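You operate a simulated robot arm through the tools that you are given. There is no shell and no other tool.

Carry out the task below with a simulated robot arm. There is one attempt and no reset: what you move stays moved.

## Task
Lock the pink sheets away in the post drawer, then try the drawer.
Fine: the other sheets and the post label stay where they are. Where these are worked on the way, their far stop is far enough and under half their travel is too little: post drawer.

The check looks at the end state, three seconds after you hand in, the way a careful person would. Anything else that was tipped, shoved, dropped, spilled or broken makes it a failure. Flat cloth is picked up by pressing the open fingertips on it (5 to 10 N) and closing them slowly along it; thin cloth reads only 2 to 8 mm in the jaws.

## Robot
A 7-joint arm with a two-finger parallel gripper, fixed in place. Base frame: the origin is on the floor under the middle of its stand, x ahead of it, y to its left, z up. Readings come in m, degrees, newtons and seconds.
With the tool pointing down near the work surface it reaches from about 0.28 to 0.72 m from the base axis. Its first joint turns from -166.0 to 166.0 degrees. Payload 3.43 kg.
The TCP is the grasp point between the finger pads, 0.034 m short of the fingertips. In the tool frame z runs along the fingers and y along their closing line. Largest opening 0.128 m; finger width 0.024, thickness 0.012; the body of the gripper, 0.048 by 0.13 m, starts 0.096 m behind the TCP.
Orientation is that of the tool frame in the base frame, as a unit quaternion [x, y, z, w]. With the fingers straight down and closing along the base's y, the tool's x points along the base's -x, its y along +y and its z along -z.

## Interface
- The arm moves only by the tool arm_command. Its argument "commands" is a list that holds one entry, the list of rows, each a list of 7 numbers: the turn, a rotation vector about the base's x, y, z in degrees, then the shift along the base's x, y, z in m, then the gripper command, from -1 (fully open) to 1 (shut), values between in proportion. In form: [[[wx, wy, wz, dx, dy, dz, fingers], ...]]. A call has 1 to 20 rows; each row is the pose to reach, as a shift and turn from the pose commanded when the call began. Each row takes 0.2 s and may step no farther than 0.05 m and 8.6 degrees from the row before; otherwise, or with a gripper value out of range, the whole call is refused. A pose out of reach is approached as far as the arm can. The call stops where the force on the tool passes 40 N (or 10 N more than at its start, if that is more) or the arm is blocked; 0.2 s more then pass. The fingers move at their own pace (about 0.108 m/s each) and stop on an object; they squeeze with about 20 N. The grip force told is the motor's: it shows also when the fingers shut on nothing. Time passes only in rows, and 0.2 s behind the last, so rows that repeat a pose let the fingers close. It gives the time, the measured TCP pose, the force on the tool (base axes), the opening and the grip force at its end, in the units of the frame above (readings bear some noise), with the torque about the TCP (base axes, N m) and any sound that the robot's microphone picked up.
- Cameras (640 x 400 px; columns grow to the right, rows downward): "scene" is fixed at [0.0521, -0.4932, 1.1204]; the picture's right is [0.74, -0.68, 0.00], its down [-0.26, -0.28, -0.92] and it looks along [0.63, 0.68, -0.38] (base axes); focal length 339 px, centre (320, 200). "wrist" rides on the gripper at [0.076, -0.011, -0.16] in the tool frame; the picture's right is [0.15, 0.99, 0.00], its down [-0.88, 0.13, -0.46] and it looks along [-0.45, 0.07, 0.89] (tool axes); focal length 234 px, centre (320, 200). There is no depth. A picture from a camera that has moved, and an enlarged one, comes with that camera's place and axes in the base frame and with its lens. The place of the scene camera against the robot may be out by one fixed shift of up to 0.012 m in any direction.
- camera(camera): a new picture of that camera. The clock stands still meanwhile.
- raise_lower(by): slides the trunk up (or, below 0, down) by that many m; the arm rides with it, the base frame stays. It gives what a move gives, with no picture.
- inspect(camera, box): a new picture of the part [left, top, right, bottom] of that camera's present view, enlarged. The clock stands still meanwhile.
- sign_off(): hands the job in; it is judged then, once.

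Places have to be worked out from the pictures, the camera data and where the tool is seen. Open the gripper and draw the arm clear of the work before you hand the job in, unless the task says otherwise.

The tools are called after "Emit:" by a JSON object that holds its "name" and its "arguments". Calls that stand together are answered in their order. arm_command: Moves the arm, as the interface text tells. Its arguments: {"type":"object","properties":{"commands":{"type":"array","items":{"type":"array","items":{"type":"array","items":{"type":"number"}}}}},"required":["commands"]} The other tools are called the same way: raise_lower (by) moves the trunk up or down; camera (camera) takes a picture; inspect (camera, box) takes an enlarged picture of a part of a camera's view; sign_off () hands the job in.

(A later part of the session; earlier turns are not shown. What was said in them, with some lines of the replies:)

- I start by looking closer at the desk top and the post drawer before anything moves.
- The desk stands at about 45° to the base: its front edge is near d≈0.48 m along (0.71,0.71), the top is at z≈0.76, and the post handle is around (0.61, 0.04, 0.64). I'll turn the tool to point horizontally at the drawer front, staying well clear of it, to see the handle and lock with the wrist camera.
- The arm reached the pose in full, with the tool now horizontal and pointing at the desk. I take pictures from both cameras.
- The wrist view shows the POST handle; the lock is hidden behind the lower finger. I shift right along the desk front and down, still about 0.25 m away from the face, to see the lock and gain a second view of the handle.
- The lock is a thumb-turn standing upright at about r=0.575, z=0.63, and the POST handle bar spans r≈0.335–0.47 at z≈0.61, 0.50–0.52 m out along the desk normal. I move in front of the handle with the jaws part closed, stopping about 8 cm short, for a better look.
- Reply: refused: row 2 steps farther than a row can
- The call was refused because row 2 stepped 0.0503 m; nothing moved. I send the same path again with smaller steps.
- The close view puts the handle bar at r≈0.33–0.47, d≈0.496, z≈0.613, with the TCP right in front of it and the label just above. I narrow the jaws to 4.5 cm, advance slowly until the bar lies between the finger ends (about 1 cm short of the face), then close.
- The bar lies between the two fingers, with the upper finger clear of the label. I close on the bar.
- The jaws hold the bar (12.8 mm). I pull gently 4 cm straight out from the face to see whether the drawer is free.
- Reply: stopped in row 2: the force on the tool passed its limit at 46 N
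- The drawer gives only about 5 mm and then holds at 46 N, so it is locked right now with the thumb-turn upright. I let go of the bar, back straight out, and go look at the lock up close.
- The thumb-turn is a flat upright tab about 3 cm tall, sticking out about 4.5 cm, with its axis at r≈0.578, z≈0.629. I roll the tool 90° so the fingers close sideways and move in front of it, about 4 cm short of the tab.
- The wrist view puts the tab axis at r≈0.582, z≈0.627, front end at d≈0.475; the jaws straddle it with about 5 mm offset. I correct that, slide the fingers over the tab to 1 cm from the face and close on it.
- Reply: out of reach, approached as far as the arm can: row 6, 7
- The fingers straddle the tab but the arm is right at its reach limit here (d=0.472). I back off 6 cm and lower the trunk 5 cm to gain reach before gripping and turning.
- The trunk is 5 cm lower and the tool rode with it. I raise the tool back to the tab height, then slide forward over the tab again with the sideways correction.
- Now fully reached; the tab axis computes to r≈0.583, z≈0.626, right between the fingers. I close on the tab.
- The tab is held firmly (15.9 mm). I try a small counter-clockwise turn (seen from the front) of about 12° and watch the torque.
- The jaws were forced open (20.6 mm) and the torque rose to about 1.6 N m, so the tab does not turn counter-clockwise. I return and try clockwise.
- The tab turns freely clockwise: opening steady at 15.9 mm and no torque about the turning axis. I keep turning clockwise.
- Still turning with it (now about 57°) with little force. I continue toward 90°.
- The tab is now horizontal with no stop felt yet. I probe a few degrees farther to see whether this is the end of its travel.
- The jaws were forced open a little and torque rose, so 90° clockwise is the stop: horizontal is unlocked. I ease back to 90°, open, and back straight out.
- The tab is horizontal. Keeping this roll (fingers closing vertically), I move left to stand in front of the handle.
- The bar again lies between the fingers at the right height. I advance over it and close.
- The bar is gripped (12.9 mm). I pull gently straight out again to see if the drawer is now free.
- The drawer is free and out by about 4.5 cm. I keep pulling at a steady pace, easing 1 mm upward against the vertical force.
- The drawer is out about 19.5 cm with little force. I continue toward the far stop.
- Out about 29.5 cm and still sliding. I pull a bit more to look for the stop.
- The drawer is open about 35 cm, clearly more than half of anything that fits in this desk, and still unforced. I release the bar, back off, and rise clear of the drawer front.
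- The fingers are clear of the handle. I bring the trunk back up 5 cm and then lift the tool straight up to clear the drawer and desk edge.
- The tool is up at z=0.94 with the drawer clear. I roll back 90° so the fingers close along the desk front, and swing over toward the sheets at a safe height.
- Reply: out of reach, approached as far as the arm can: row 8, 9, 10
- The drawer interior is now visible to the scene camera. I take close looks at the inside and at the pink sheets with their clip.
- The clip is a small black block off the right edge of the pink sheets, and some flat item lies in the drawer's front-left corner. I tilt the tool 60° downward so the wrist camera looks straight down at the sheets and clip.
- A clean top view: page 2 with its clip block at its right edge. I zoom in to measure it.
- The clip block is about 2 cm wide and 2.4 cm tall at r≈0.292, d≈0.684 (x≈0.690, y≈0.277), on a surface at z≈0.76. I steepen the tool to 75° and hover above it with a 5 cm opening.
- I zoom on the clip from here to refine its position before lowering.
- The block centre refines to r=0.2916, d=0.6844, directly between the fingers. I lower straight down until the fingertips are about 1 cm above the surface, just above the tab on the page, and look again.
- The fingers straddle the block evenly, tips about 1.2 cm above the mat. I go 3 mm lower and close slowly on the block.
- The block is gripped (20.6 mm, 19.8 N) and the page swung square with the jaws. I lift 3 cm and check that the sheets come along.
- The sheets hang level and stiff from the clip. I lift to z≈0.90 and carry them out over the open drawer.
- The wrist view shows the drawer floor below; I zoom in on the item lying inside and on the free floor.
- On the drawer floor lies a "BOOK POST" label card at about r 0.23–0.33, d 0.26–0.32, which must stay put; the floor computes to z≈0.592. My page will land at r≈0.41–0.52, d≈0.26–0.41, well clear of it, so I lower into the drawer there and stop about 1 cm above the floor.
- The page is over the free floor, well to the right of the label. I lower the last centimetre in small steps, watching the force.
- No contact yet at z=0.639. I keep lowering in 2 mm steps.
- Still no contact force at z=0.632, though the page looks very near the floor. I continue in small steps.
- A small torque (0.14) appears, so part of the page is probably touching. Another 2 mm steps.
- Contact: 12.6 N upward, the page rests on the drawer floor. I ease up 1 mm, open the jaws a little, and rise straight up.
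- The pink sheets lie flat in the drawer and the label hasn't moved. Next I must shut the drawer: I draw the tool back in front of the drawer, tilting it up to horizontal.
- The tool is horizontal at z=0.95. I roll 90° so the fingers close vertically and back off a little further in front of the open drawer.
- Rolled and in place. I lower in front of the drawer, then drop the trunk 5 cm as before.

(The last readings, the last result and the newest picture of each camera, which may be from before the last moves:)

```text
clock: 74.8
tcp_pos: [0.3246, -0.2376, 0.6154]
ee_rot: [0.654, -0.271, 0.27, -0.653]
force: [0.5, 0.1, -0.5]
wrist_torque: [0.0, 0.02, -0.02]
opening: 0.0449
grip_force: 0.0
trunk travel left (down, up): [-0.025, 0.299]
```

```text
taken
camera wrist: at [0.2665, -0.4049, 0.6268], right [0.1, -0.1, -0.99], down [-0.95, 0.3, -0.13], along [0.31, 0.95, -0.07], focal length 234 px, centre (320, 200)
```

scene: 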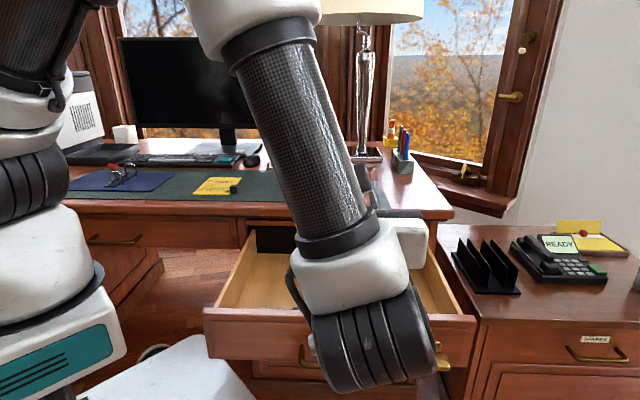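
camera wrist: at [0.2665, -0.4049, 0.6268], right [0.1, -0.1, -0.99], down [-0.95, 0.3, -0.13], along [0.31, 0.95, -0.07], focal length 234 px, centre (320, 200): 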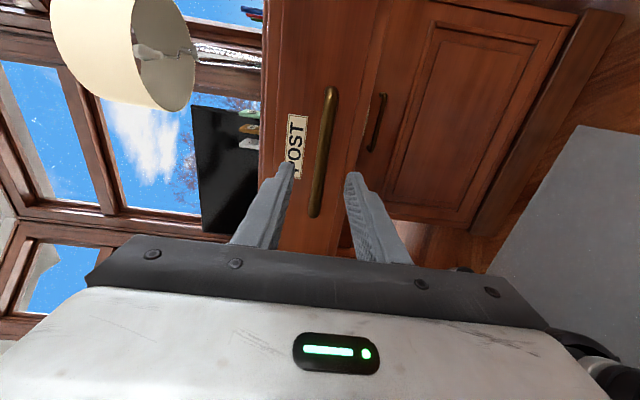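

The bar is again between the fingers. I advance 6 cm and close on it.

Emit:
{"name": "arm_command", "arguments": {"commands": [[[0, 0, 0, 0.012, 0.012, -0.001, 0.3], [0, 0, 0, 0.024, 0.024, -0.001, 0.3], [0, 0, 0, 0.036, 0.036, -0.001, 0.3], [0, 0, 0, 0.044, 0.044, -0.001, 0.3], [0, 0, 0, 0.044, 0.044, -0.001, 0.6], [0, 0, 0, 0.044, 0.044, -0.001, 0.8], [0, 0, 0, 0.044, 0.044, -0.001, 1], [0, 0, 0, 0.044, 0.044, -0.001, 1], [0, 0, 0, 0.044, 0.044, -0.001, 1]]]}}

Emit:
{"name": "camera", "arguments": {"camera": "wrist"}}

Emit:
{"name": "camera", "arguments": {"camera": "scene"}}

```text
clock: 76.8
tcp_pos: [0.37, -0.195, 0.6132]
ee_rot: [0.654, -0.271, 0.27, -0.652]
force: [3.2, -0.6, -9.3]
wrist_torque: [-0.17, -0.05, -0.2]
opening: 0.0125
grip_force: 44.9
trunk travel left (down, up): [-0.025, 0.299]
```

```text
taken
camera wrist: at [0.3115, -0.3615, 0.6256], right [0.1, -0.1, -0.99], down [-0.95, 0.3, -0.13], along [0.31, 0.95, -0.07], focal length 234 px, centre (320, 200)
```

wrist: 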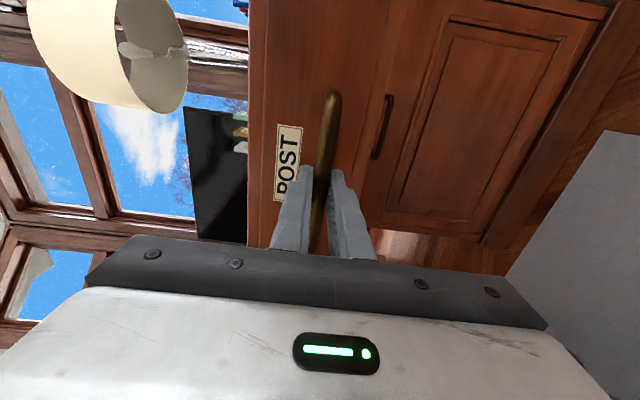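

```text
taken
```

scene: 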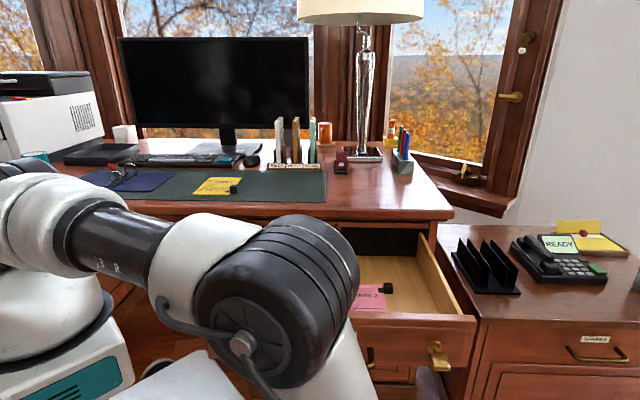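

The bar is held. I push the drawer in smoothly, starting gently so nothing inside slides.

Emit:
{"name": "arm_command", "arguments": {"commands": [[[0, 0, 0, 0.003, 0.003, 0, 1], [0, 0, 0, 0.008, 0.008, 0, 1], [0, 0, 0, 0.015, 0.015, 0, 1], [0, 0, 0, 0.024, 0.024, 0, 1], [0, 0, 0, 0.034, 0.034, 0, 1], [0, 0, 0, 0.044, 0.044, 0, 1], [0, 0, 0, 0.054, 0.054, 0, 1], [0, 0, 0, 0.064, 0.064, 0, 1], [0, 0, 0, 0.074, 0.074, 0, 1], [0, 0, 0, 0.084, 0.084, 0, 1], [0, 0, 0, 0.094, 0.094, 0, 1], [0, 0, 0, 0.104, 0.104, 0, 1], [0, 0, 0, 0.114, 0.114, 0, 1], [0, 0, 0, 0.124, 0.124, 0, 1], [0, 0, 0, 0.134, 0.134, 0, 1], [0, 0, 0, 0.143, 0.143, 0, 1], [0, 0, 0, 0.15, 0.15, 0, 1], [0, 0, 0, 0.155, 0.155, 0, 1], [0, 0, 0, 0.158, 0.158, 0, 1]]]}}

Emit:
{"name": "camera", "arguments": {"camera": "scene"}}

```text
clock: 80.8
tcp_pos: [0.5279, -0.037, 0.6129]
ee_rot: [0.654, -0.272, 0.271, -0.652]
force: [10.7, -15.9, -5.5]
wrist_torque: [-0.18, -0.07, -0.09]
opening: 0.0125
grip_force: 45.0
trunk travel left (down, up): [-0.025, 0.299]
```

```text
taken
```

scene: 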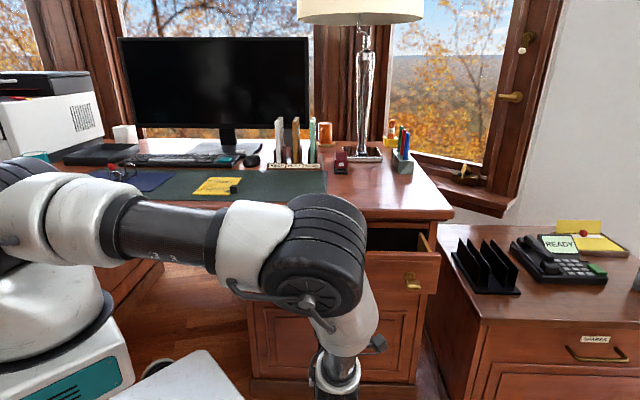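

Pushed to about half way, with some sideways load (19 N). I check the lock tab's position in close-up before continuing.

Emit:
{"name": "inspect", "arguments": {"camera": "scene", "box": [360, 215, 460, 315]}}

```text
4.00 times, centred on (410, 265) of scene
camera zoom: at [0.0521, -0.4932, 1.1204], right [0.74, -0.68, 0.0], down [-0.26, -0.28, -0.92], along [0.63, 0.68, -0.38], focal length 1358 px, centre (-40, -60)
```

zoom: 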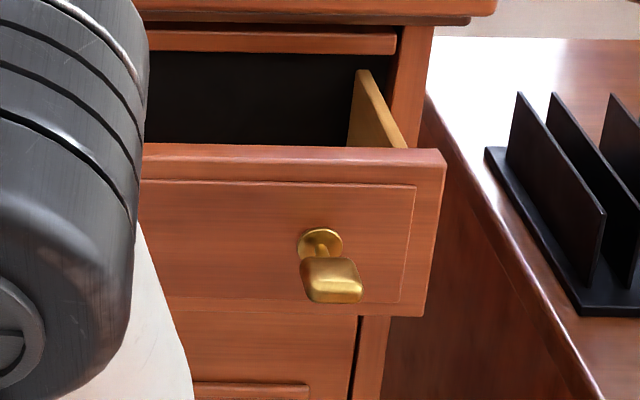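

The tab is still horizontal. I push the rest of the way, relieving the sideways load by 2 mm, and slow down near the end.

Emit:
{"name": "arm_command", "arguments": {"commands": [[[0, 0, 0, 0.0034, 0.0006, 0, 1], [0, 0, 0, 0.0094, 0.0066, 0, 1], [0, 0, 0, 0.0174, 0.0146, 0, 1], [0, 0, 0, 0.0264, 0.0236, 0, 1], [0, 0, 0, 0.0354, 0.0326, 0, 1], [0, 0, 0, 0.0444, 0.0416, 0, 1], [0, 0, 0, 0.0534, 0.0506, 0, 1], [0, 0, 0, 0.0624, 0.0596, 0, 1], [0, 0, 0, 0.0704, 0.0676, 0, 1], [0, 0, 0, 0.0764, 0.0736, 0, 1], [0, 0, 0, 0.0814, 0.0786, 0, 1], [0, 0, 0, 0.0854, 0.0826, 0, 1], [0, 0, 0, 0.0884, 0.0856, 0, 1], [0, 0, 0, 0.0904, 0.0876, 0, 1]]]}}

Emit:
{"name": "inspect", "arguments": {"camera": "scene", "box": [240, 190, 460, 327]}}

```text
clock: 83.8
tcp_pos: [0.618, 0.0526, 0.6134]
ee_rot: [-0.654, 0.27, -0.269, 0.654]
force: [-10.1, 11.0, -6.6]
wrist_torque: [-0.12, -0.04, 0.45]
opening: 0.0127
grip_force: 44.7
trunk travel left (down, up): [-0.025, 0.299]
```

```text
2.91 times, centred on (350, 258) of scene
camera zoom: at [0.0521, -0.4932, 1.1204], right [0.74, -0.68, 0.0], down [-0.26, -0.28, -0.92], along [0.63, 0.68, -0.38], focal length 987 px, centre (233, 30)
```

zoom: 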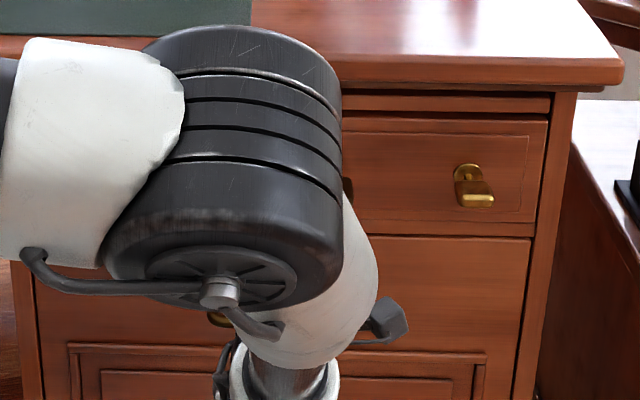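

Nearly shut, with no end-stop force yet. I nudge it in by small steps until it seats.

Emit:
{"name": "arm_command", "arguments": {"commands": [[[0, 0, 0, 0.0, 0.0014, 0, 1], [0, 0, 0, 0.0007, 0.0021, 0, 1], [0, 0, 0, 0.0014, 0.0028, 0, 1], [0, 0, 0, 0.0021, 0.0035, 0, 1], [0, 0, 0, 0.0021, 0.0035, 0, 1]]]}}

```text
clock: 85.0
tcp_pos: [0.6178, 0.0542, 0.6137]
ee_rot: [0.654, -0.271, 0.27, -0.653]
force: [-15.7, 1.5, -5.7]
wrist_torque: [-0.13, -0.09, 0.53]
opening: 0.0129
grip_force: 44.6
trunk travel left (down, up): [-0.025, 0.299]
```

A 10 N push-back with the TCP no longer advancing: the drawer is seated. I release the bar and back out, then look.

Emit:
{"name": "arm_command", "arguments": {"commands": [[[0, 0, 0, -0.001, -0.001, 0, 1], [0, 0, 0, -0.001, -0.001, 0, 0.6], [0, 0, 0, -0.001, -0.001, 0, 0.3], [0, 0, 0, -0.001, -0.001, 0, 0.3], [0, 0, 0, -0.012, -0.012, 0, 0.3], [0, 0, 0, -0.03, -0.03, 0, 0.3], [0, 0, 0, -0.055, -0.055, 0, 0.3], [0, 0, 0, -0.085, -0.085, 0, 0.3], [0, 0, 0, -0.085, -0.085, 0, 0.3]]]}}

Emit:
{"name": "camera", "arguments": {"camera": "wrist"}}

Emit:
{"name": "inspect", "arguments": {"camera": "scene", "box": [240, 190, 460, 327]}}

```text
clock: 87.0
tcp_pos: [0.5361, -0.0307, 0.6148]
ee_rot: [-0.653, 0.271, -0.27, 0.654]
force: [0.3, 0.3, -0.4]
wrist_torque: [-0.04, 0.0, 0.01]
opening: 0.0448
grip_force: 0.0
trunk travel left (down, up): [-0.025, 0.299]
```

```text
taken
camera wrist: at [0.4764, -0.1968, 0.6263], right [0.1, -0.1, -0.99], down [-0.95, 0.3, -0.13], along [0.31, 0.95, -0.07], focal length 234 px, centre (320, 200)
```

wrist: 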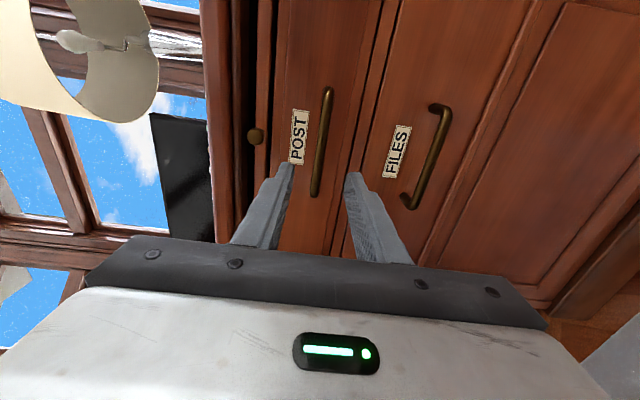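

```text
2.91 times, centred on (350, 258) of scene
camera zoom: at [0.0521, -0.4932, 1.1204], right [0.74, -0.68, 0.0], down [-0.26, -0.28, -0.92], along [0.63, 0.68, -0.38], focal length 987 px, centre (233, 30)
```

zoom: 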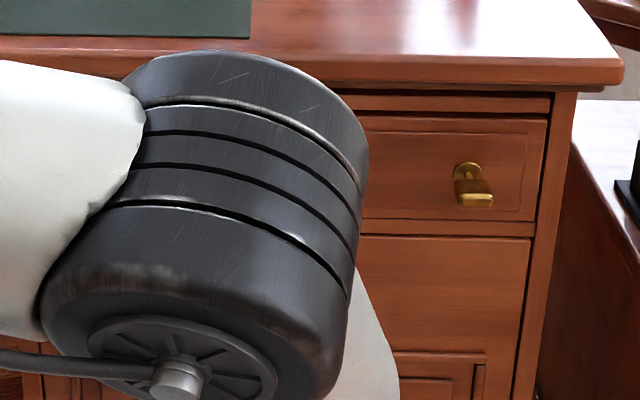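

The drawer is shut. I move right along the front to stand before the horizontal lock tab, keeping the same roll.

Emit:
{"name": "arm_command", "arguments": {"commands": [[[0, 0, 0, 0.026, -0.026, 0.003, 0.3], [0, 0, 0, 0.052, -0.052, 0.006, 0.3], [0, 0, 0, 0.078, -0.078, 0.009, 0.3], [0, 0, 0, 0.104, -0.104, 0.011, 0.3], [0, 0, 0, 0.1281, -0.1291, 0.011, 0.3], [0, 0, 0, 0.1281, -0.1291, 0.011, 0.3]]]}}

Emit:
{"name": "camera", "arguments": {"camera": "wrist"}}

Emit:
{"name": "inspect", "arguments": {"camera": "wrist", "box": [240, 90, 400, 190]}}

Emit:
{"name": "inspect", "arguments": {"camera": "scene", "box": [240, 190, 460, 327]}}

```text
clock: 88.4
tcp_pos: [0.6628, -0.1591, 0.6255]
ee_rot: [0.653, -0.272, 0.27, -0.653]
force: [0.1, 0.8, 0.1]
wrist_torque: [-0.01, 0.02, 0.01]
opening: 0.0451
grip_force: 0.2
trunk travel left (down, up): [-0.025, 0.299]
```

```text
taken
camera wrist: at [0.6043, -0.3261, 0.6375], right [0.1, -0.1, -0.99], down [-0.95, 0.3, -0.13], along [0.31, 0.95, -0.07], focal length 234 px, centre (320, 200)
```

wrist: 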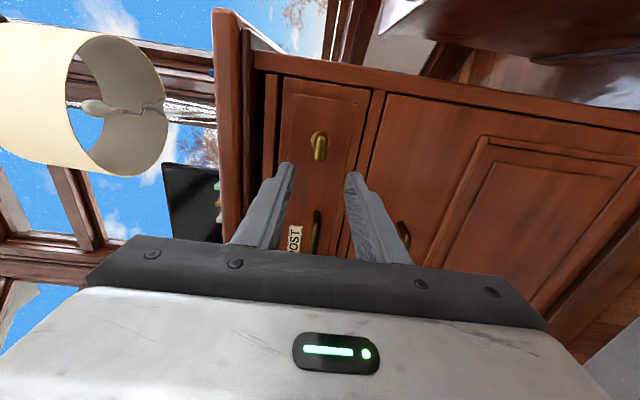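

```text
4.00 times, centred on (320, 140) of wrist
camera zoom: at [0.6043, -0.3261, 0.6375], right [0.1, -0.1, -0.99], down [-0.95, 0.3, -0.13], along [0.31, 0.95, -0.07], focal length 937 px, centre (320, 440)
```

zoom: 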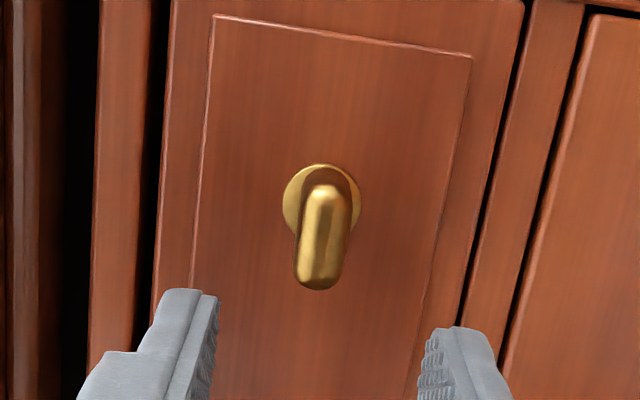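

```text
2.91 times, centred on (350, 258) of scene
camera zoom: at [0.0521, -0.4932, 1.1204], right [0.74, -0.68, 0.0], down [-0.26, -0.28, -0.92], along [0.63, 0.68, -0.38], focal length 987 px, centre (233, 30)
```

zoom: 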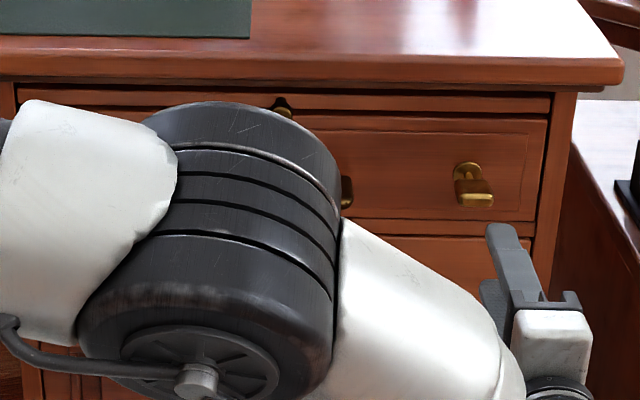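

The tab lies between the fingers, centred. I advance over it and close.

Emit:
{"name": "arm_command", "arguments": {"commands": [[[0, 0, 0, 0.0168, 0.0148, 0, 0.3], [0, 0, 0, 0.0328, 0.0308, 0, 0.3], [0, 0, 0, 0.0488, 0.0468, 0, 0.3], [0, 0, 0, 0.0638, 0.0618, 0, 0.3], [0, 0, 0, 0.0768, 0.0748, 0, 0.3], [0, 0, 0, 0.0863, 0.0843, 0, 0.3], [0, 0, 0, 0.0863, 0.0843, 0, 0.3], [0, 0, 0, 0.0863, 0.0843, 0, 0.5], [0, 0, 0, 0.0863, 0.0843, 0, 0.7], [0, 0, 0, 0.0863, 0.0843, 0, 1], [0, 0, 0, 0.0863, 0.0843, 0, 1], [0, 0, 0, 0.0863, 0.0843, 0, 1]]]}}

Emit:
{"name": "inspect", "arguments": {"camera": "wrist", "box": [240, 110, 400, 210]}}

```text
clock: 91.0
tcp_pos: [0.749, -0.0744, 0.6248]
ee_rot: [-0.653, 0.272, -0.27, 0.653]
force: [0.2, 0.6, -3.1]
wrist_torque: [0.3, -0.47, -0.26]
opening: 0.0159
grip_force: 44.7
trunk travel left (down, up): [-0.025, 0.299]
```

```text
4.00 times, centred on (320, 160) of wrist
camera zoom: at [0.6904, -0.2418, 0.6369], right [0.1, -0.1, -0.99], down [-0.95, 0.3, -0.13], along [0.31, 0.95, -0.07], focal length 937 px, centre (320, 360)
```

zoom: 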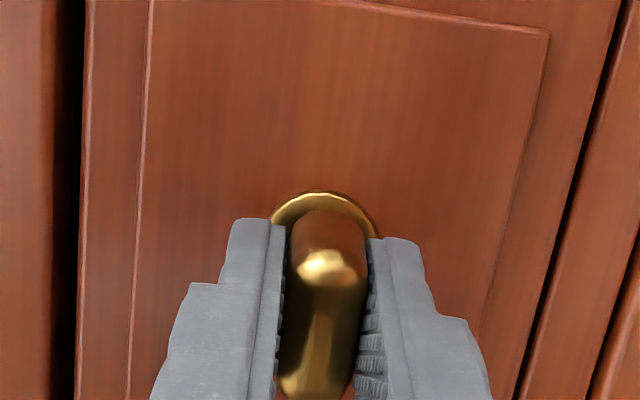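

The tab is gripped (15.9 mm). I turn it counter-clockwise back toward upright, in two stages.

Emit:
{"name": "arm_command", "arguments": {"commands": [[[-4.0, -4.0, 0, 0, 0, 0, 1], [-8.0, -8.0, 0, 0, 0, 0, 1], [-12.0, -12.0, 0, 0, 0, 0, 1], [-16.0, -16.0, 0, 0, 0, 0, 1], [-20.0, -20.0, 0, 0, 0, 0, 1], [-24.0, -24.0, 0, 0, 0, 0, 1], [-28.0, -28.0, 0, 0, 0, 0, 1], [-32.0, -32.0, 0, 0, 0, 0, 1], [-32.0, -32.0, 0, 0, 0, 0, 1]]]}}

Emit:
{"name": "inspect", "arguments": {"camera": "scene", "box": [340, 200, 460, 275]}}

```text
clock: 93.0
tcp_pos: [0.7494, -0.0756, 0.6245]
ee_rot: [0.707, 0.002, 0.501, -0.499]
force: [-8.2, -4.6, 4.4]
wrist_torque: [-0.48, 0.49, 1.4]
opening: 0.016
grip_force: 45.2
trunk travel left (down, up): [-0.025, 0.299]
```

```text
5.33 times, centred on (400, 238) of scene
camera zoom: at [0.0521, -0.4932, 1.1204], right [0.74, -0.68, 0.0], down [-0.26, -0.28, -0.92], along [0.63, 0.68, -0.38], focal length 1810 px, centre (-107, 0)
```

zoom: 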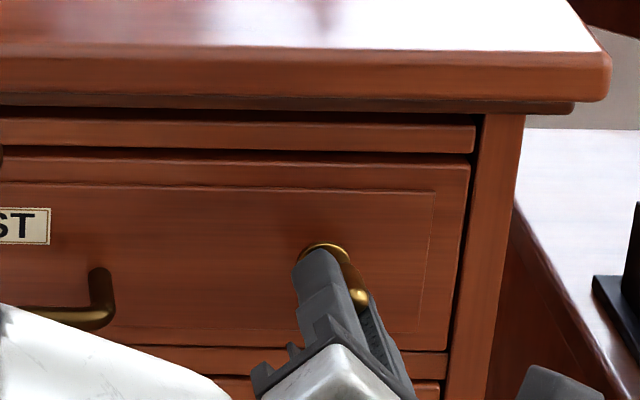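

It turns freely (opening steady). I continue the second half to the upright stop.

Emit:
{"name": "arm_command", "arguments": {"commands": [[[-4.0, -4.0, 0, 0, 0, 0, 1], [-8.0, -8.0, 0, 0, 0, 0, 1], [-12.0, -12.0, 0, 0, 0, 0, 1], [-16.0, -16.0, 0, 0, 0, 0, 1], [-20.0, -20.0, 0, 0, 0, 0, 1], [-24.0, -24.0, 0, 0, 0, 0, 1], [-28.0, -28.0, 0, 0, 0, 0, 1], [-31.7, -31.7, 0, 0, 0, 0, 1], [-31.7, -31.7, 0, 0, 0, 0, 1]]]}}

Emit:
{"name": "inspect", "arguments": {"camera": "scene", "box": [340, 200, 460, 275]}}

```text
clock: 95.0
tcp_pos: [0.7491, -0.0748, 0.625]
ee_rot: [0.653, 0.271, 0.653, -0.271]
force: [-7.5, -2.4, 1.9]
wrist_torque: [0.14, 0.0, 0.4]
opening: 0.0157
grip_force: 44.8
trunk travel left (down, up): [-0.025, 0.299]
```

```text
5.33 times, centred on (400, 238) of scene
camera zoom: at [0.0521, -0.4932, 1.1204], right [0.74, -0.68, 0.0], down [-0.26, -0.28, -0.92], along [0.63, 0.68, -0.38], focal length 1810 px, centre (-107, 0)
```

zoom: 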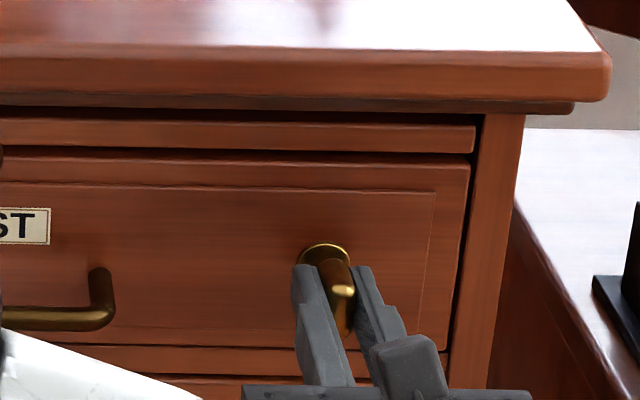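

The tab is upright. I press 4–5° further to make sure it sits at its stop, then ease back, open and back off.

Emit:
{"name": "arm_command", "arguments": {"commands": [[[-2.0, -2.0, 0, 0, 0, 0, 1], [-3.5, -3.5, 0, 0, 0, 0, 1], [-3.5, -3.5, 0, 0, 0, 0, 1]]]}}

Emit:
{"name": "arm_command", "arguments": {"commands": [[[3.5, 3.5, 0, 0, 0, 0, 1], [3.5, 3.5, 0, 0, 0, 0, 0.6], [3.5, 3.5, 0, 0, 0, 0, 0.3], [3.5, 3.5, 0, 0, 0, 0, 0.3], [3.5, 3.5, 0, -0.012, -0.012, 0, 0.3], [3.5, 3.5, 0, -0.03, -0.03, 0, 0.3], [3.5, 3.5, 0, -0.055, -0.055, 0, 0.3], [3.5, 3.5, 0, -0.085, -0.085, 0, 0.3], [3.5, 3.5, 0, -0.085, -0.085, 0, 0.3]]]}}

Emit:
{"name": "inspect", "arguments": {"camera": "scene", "box": [340, 200, 460, 275]}}

Emit:
{"name": "camera", "arguments": {"camera": "wrist"}}

```text
clock: 95.8
tcp_pos: [0.75, -0.0758, 0.6265]
ee_rot: [0.641, 0.297, 0.665, -0.243]
force: [-7.4, -1.1, 2.3]
wrist_torque: [1.27, 0.67, 0.23]
opening: 0.0174
grip_force: 44.9
trunk travel left (down, up): [-0.025, 0.299]
```

```text
clock: 97.8
tcp_pos: [0.6635, -0.1593, 0.6246]
ee_rot: [0.653, 0.271, 0.653, -0.271]
force: [0.2, 0.4, 0.2]
wrist_torque: [0.0, -0.01, 0.0]
opening: 0.0449
grip_force: 0.2
trunk travel left (down, up): [-0.025, 0.299]
```

```text
5.33 times, centred on (400, 238) of scene
camera zoom: at [0.0521, -0.4932, 1.1204], right [0.74, -0.68, 0.0], down [-0.26, -0.28, -0.92], along [0.63, 0.68, -0.38], focal length 1810 px, centre (-107, 0)
```

zoom: 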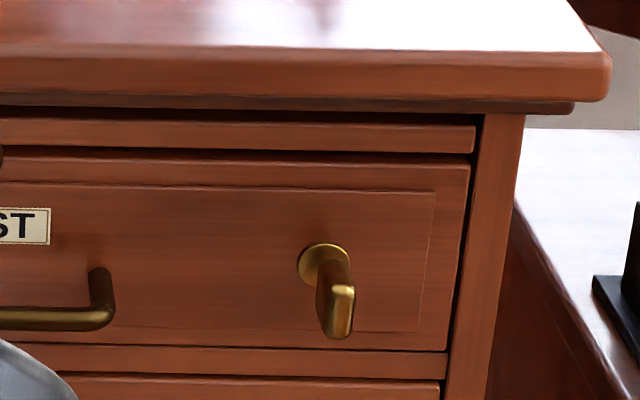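

```text
taken
camera wrist: at [0.5434, -0.2647, 0.701], right [0.7, -0.7, 0.15], down [-0.23, -0.41, -0.88], along [0.68, 0.58, -0.45], focal length 234 px, centre (320, 200)
```

wrist: 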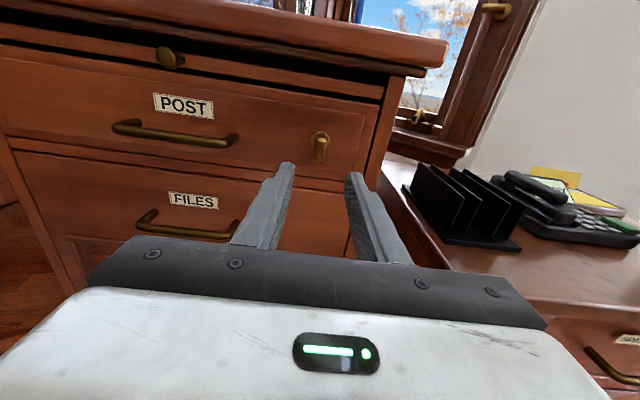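

The tab is upright at its stop again (jaws were forced to 17.4 mm when pressed past it). Now to try the drawer: I roll the fingers back to vertical closing and return in front of the handle.

Emit:
{"name": "arm_command", "arguments": {"commands": [[[5.785, 5.785, 0, -0.0115, 0.0119, -0.001, 0.3], [11.57, 11.57, 0, -0.023, 0.0238, -0.002, 0.3], [17.355, 17.355, 0, -0.0345, 0.0357, -0.003, 0.3], [23.14, 23.14, 0, -0.046, 0.0476, -0.004, 0.3], [28.925, 28.925, 0, -0.0575, 0.0595, -0.005, 0.3], [34.71, 34.71, 0, -0.069, 0.0714, -0.006, 0.3], [40.495, 40.495, 0, -0.0805, 0.0833, -0.007, 0.3], [46.28, 46.28, 0, -0.092, 0.0952, -0.008, 0.3], [52.065, 52.065, 0, -0.1035, 0.1071, -0.009, 0.3], [57.85, 57.85, 0, -0.115, 0.119, -0.01, 0.3], [63.64, 63.64, 0, -0.1259, 0.131, -0.0106, 0.3], [63.64, 63.64, 0, -0.1259, 0.131, -0.0106, 0.3]]]}}

Emit:
{"name": "camera", "arguments": {"camera": "wrist"}}

```text
clock: 100.4
tcp_pos: [0.5395, -0.0303, 0.6135]
ee_rot: [0.653, -0.272, 0.269, -0.653]
force: [0.3, 0.2, -0.9]
wrist_torque: [0.02, 0.02, 0.01]
opening: 0.0449
grip_force: 0.1
trunk travel left (down, up): [-0.025, 0.299]
```

```text
taken
camera wrist: at [0.4796, -0.1955, 0.626], right [0.1, -0.1, -0.99], down [-0.95, 0.3, -0.13], along [0.31, 0.95, -0.07], focal length 234 px, centre (320, 200)
```

wrist: 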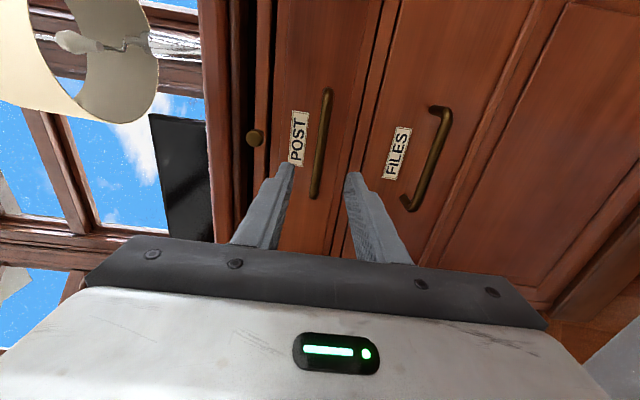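

In front of the handle again. I advance 11.5 cm over the bar and close on it.

Emit:
{"name": "arm_command", "arguments": {"commands": [[[0, 0, 0, 0.016, 0.016, 0, 0.3], [0, 0, 0, 0.032, 0.032, 0, 0.3], [0, 0, 0, 0.048, 0.048, 0, 0.3], [0, 0, 0, 0.062, 0.062, 0, 0.3], [0, 0, 0, 0.074, 0.074, 0, 0.3], [0, 0, 0, 0.081, 0.081, 0, 0.3], [0, 0, 0, 0.081, 0.081, 0, 0.5], [0, 0, 0, 0.081, 0.081, 0, 0.7], [0, 0, 0, 0.081, 0.081, 0, 1], [0, 0, 0, 0.081, 0.081, 0, 1], [0, 0, 0, 0.081, 0.081, 0, 1]]]}}

```text
clock: 102.8
tcp_pos: [0.6184, 0.0518, 0.6131]
ee_rot: [0.654, -0.271, 0.27, -0.653]
force: [1.8, 1.1, -5.4]
wrist_torque: [-0.08, 0.02, -0.14]
opening: 0.0125
grip_force: 45.1
trunk travel left (down, up): [-0.025, 0.299]
```

The bar is held. I pull gently straight out to try the locked drawer, stopping as soon as the force limit tells.

Emit:
{"name": "arm_command", "arguments": {"commands": [[[0, 0, 0, -0.002, -0.002, 0, 1], [0, 0, 0, -0.004, -0.004, 0, 1], [0, 0, 0, -0.007, -0.007, 0, 1], [0, 0, 0, -0.01, -0.01, 0, 1], [0, 0, 0, -0.014, -0.014, 0, 1], [0, 0, 0, -0.018, -0.018, 0, 1]]]}}

Emit:
{"name": "inspect", "arguments": {"camera": "scene", "box": [240, 190, 460, 327]}}

```text
clock: 103.5
tcp_pos: [0.6172, 0.0503, 0.6129]
ee_rot: [0.655, -0.271, 0.27, -0.652]
force: [14.1, 7.2, -11.2]
wrist_torque: [-0.18, 0.02, 0.19]
opening: 0.0128
grip_force: 45.0
trunk travel left (down, up): [-0.025, 0.299]
stopped in row 3: the force on the tool passed its limit at 47 N (the readings are from after the stop); the commanded pose is now the measured one
```

```text
2.91 times, centred on (350, 258) of scene
camera zoom: at [0.0521, -0.4932, 1.1204], right [0.74, -0.68, 0.0], down [-0.26, -0.28, -0.92], along [0.63, 0.68, -0.38], focal length 987 px, centre (233, 30)
```

zoom: 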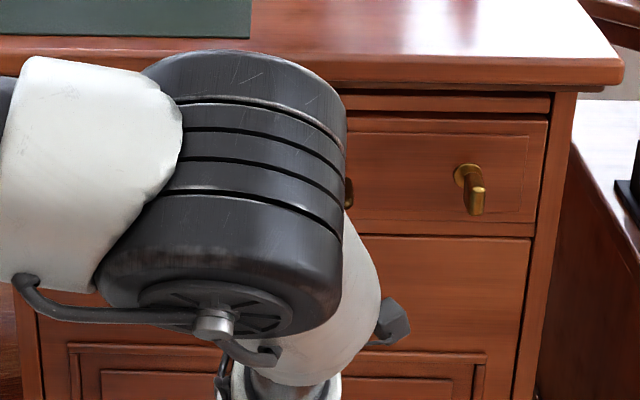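

The drawer holds at 47 N and moved only about 2 mm: it is locked. I ease forward to take out the slack, release the bar and back away.

Emit:
{"name": "arm_command", "arguments": {"commands": [[[0, 0, 0, 0.0015, 0.0015, 0, 1], [0, 0, 0, 0.0025, 0.0025, 0, 1], [0, 0, 0, 0.0025, 0.0025, 0, 0.6], [0, 0, 0, 0.002, 0.002, 0, 0.3], [0, 0, 0, 0.002, 0.002, 0, 0.3], [0, 0, 0, -0.012, -0.012, 0, 0.3], [0, 0, 0, -0.03, -0.03, 0, 0.3], [0, 0, 0, -0.055, -0.055, 0, 0.3], [0, 0, 0, -0.085, -0.085, 0, 0.3], [0, 0, 0, -0.115, -0.115, 0, 0.3], [0, 0, 0, -0.145, -0.145, 0, 0.3], [0, 0, 0, -0.175, -0.175, 0, 0.3], [0, 0, 0, -0.175, -0.175, 0, 0.3]]]}}

Emit:
{"name": "camera", "arguments": {"camera": "wrist"}}

Emit:
{"name": "camera", "arguments": {"camera": "scene"}}

```text
clock: 106.3
tcp_pos: [0.4413, -0.1254, 0.6154]
ee_rot: [0.654, -0.271, 0.27, -0.653]
force: [0.2, -0.6, 0.3]
wrist_torque: [0.0, -0.03, 0.0]
opening: 0.0447
grip_force: 0.1
trunk travel left (down, up): [-0.025, 0.299]
```

```text
taken
camera wrist: at [0.383, -0.2926, 0.6271], right [0.1, -0.1, -0.99], down [-0.94, 0.3, -0.13], along [0.31, 0.95, -0.07], focal length 234 px, centre (320, 200)
```

wrist: 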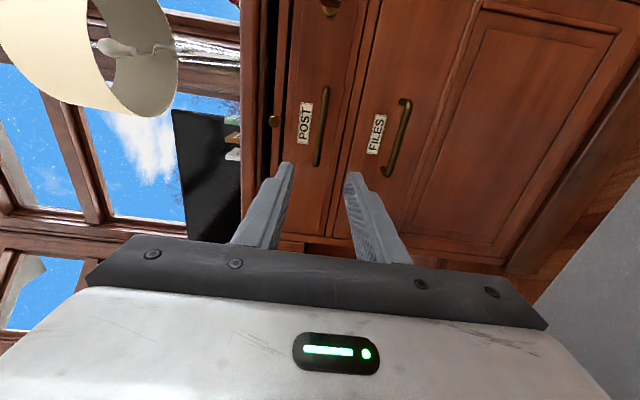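

```text
taken
```

scene: 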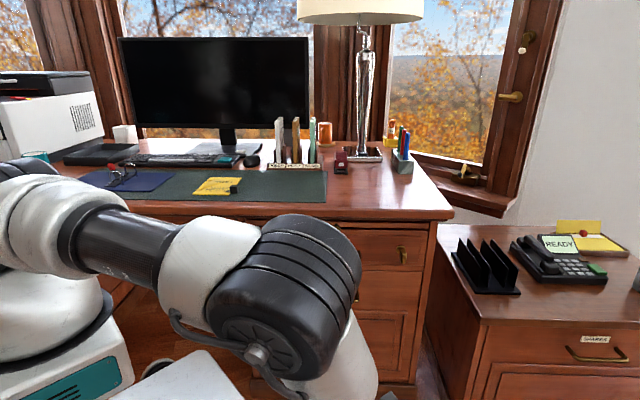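

Clear of the handle by about 25 cm. I open the gripper fully, back off a little more and lift clear so the final state can be seen.

Emit:
{"name": "arm_command", "arguments": {"commands": [[[0, 0, 0, -0.02, -0.02, 0.0, -0.5], [0, 0, 0, -0.04, -0.04, 0.02, -1], [0, 0, 0, -0.06, -0.06, 0.05, -1], [0, 0, 0, -0.07, -0.07, 0.09, -1], [0, 0, 0, -0.07, -0.07, 0.13, -1], [0, 0, 0, -0.07, -0.07, 0.17, -1], [0, 0, 0, -0.07, -0.07, 0.21, -1], [0, 0, 0, -0.07, -0.07, 0.25, -1], [0, 0, 0, -0.07, -0.07, 0.29, -1], [0, 0, 0, -0.07, -0.07, 0.33, -1], [0, 0, 0, -0.07, -0.07, 0.33, -1]]]}}

Emit:
{"name": "camera", "arguments": {"camera": "scene"}}

Emit:
{"name": "camera", "arguments": {"camera": "wrist"}}

```text
clock: 108.7
tcp_pos: [0.3716, -0.1954, 0.9468]
ee_rot: [0.654, -0.27, 0.27, -0.653]
force: [0.8, -0.4, 0.6]
wrist_torque: [0.01, -0.01, 0.01]
opening: 0.1278
grip_force: 0.1
trunk travel left (down, up): [-0.025, 0.299]
```

```text
taken
```

scene: 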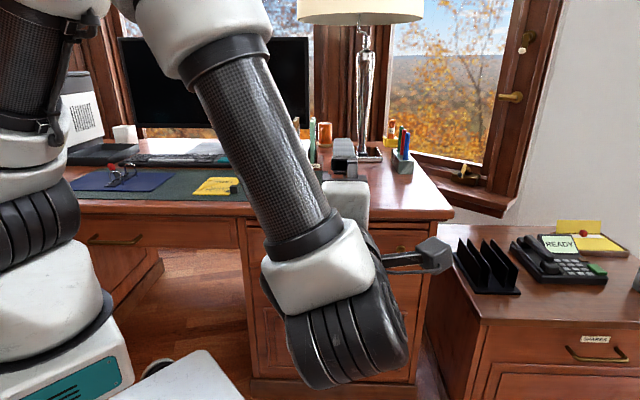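

```text
taken
camera wrist: at [0.3124, -0.3616, 0.9582], right [0.1, -0.1, -0.99], down [-0.94, 0.3, -0.13], along [0.31, 0.95, -0.07], focal length 234 px, centre (320, 200)
```

wrist: 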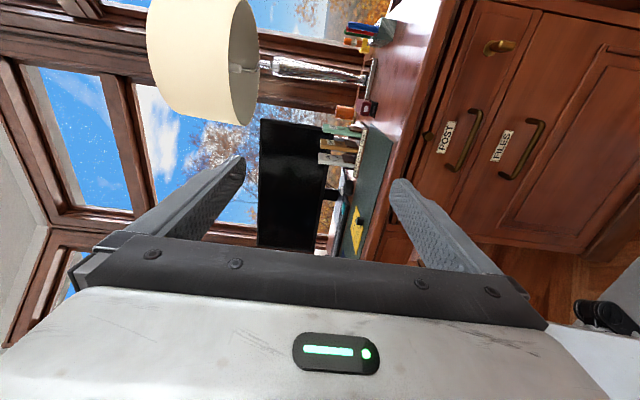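

The wrist view shows both drawers shut and the tab upright. I zoom in on it and on the desk top to confirm nothing else moved.

Emit:
{"name": "inspect", "arguments": {"camera": "wrist", "box": [380, 0, 600, 137]}}

Emit:
{"name": "inspect", "arguments": {"camera": "scene", "box": [40, 100, 460, 362]}}

```text
2.91 times, centred on (490, 68) of wrist
camera zoom: at [0.3124, -0.3616, 0.9582], right [0.1, -0.1, -0.99], down [-0.94, 0.3, -0.13], along [0.31, 0.95, -0.07], focal length 681 px, centre (-174, 582)
```

zoom: 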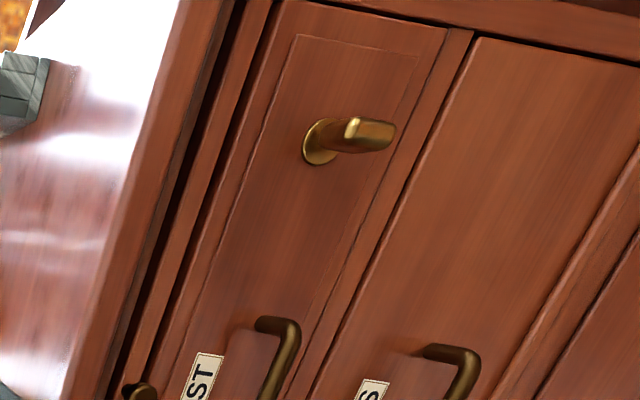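

```text
1.52 times, centred on (250, 231) of scene
camera zoom: at [0.0521, -0.4932, 1.1204], right [0.74, -0.68, 0.0], down [-0.26, -0.28, -0.92], along [0.63, 0.68, -0.38], focal length 517 px, centre (427, 153)
```

zoom: 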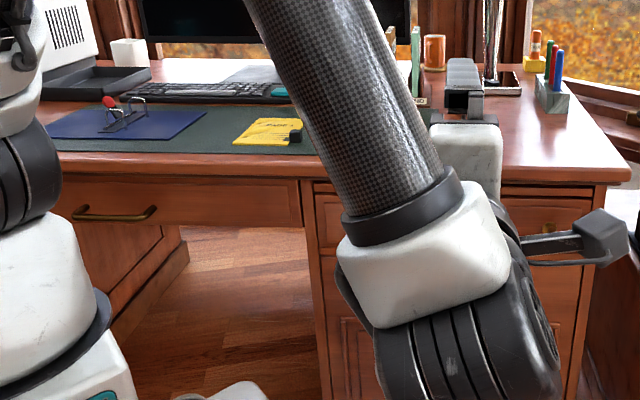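

The pink sheets are in the post drawer. It is shut, its tab is upright in the locked position, and it held when pulled. The yellow sheets are where they were, the gripper is open, and the arm is clear of the desk. I hand the job in.

Emit:
{"name": "sign_off", "arguments": {}}

```text
The job is handed in.
```

The pink sheets are locked in the post drawer, and the drawer held when I tried it. I've handed the job in; no verdict came back.

- **Opening:** The drawer was locked at the start. I turned the lock tab 90° clockwise to free it, then pulled the drawer out about 35 cm. I did not reach its far stop, but that should be well over half its travel, judging by the desk's depth.
- **Sheets:** I lifted them by their clip and laid them flat on the drawer floor. They sit well to the right of the "BOOK POST" label, which had not moved when I last saw it, before closing the drawer.
- **Locking and trying it:** I pushed the drawer fully shut and turned the tab back upright to its stop. I then pulled the handle: it gave about 2 mm and held at 47 N.

The yellow sheets stayed where they were, and I saw nothing tipped or moved. The gripper is open and the arm is clear of the desk.
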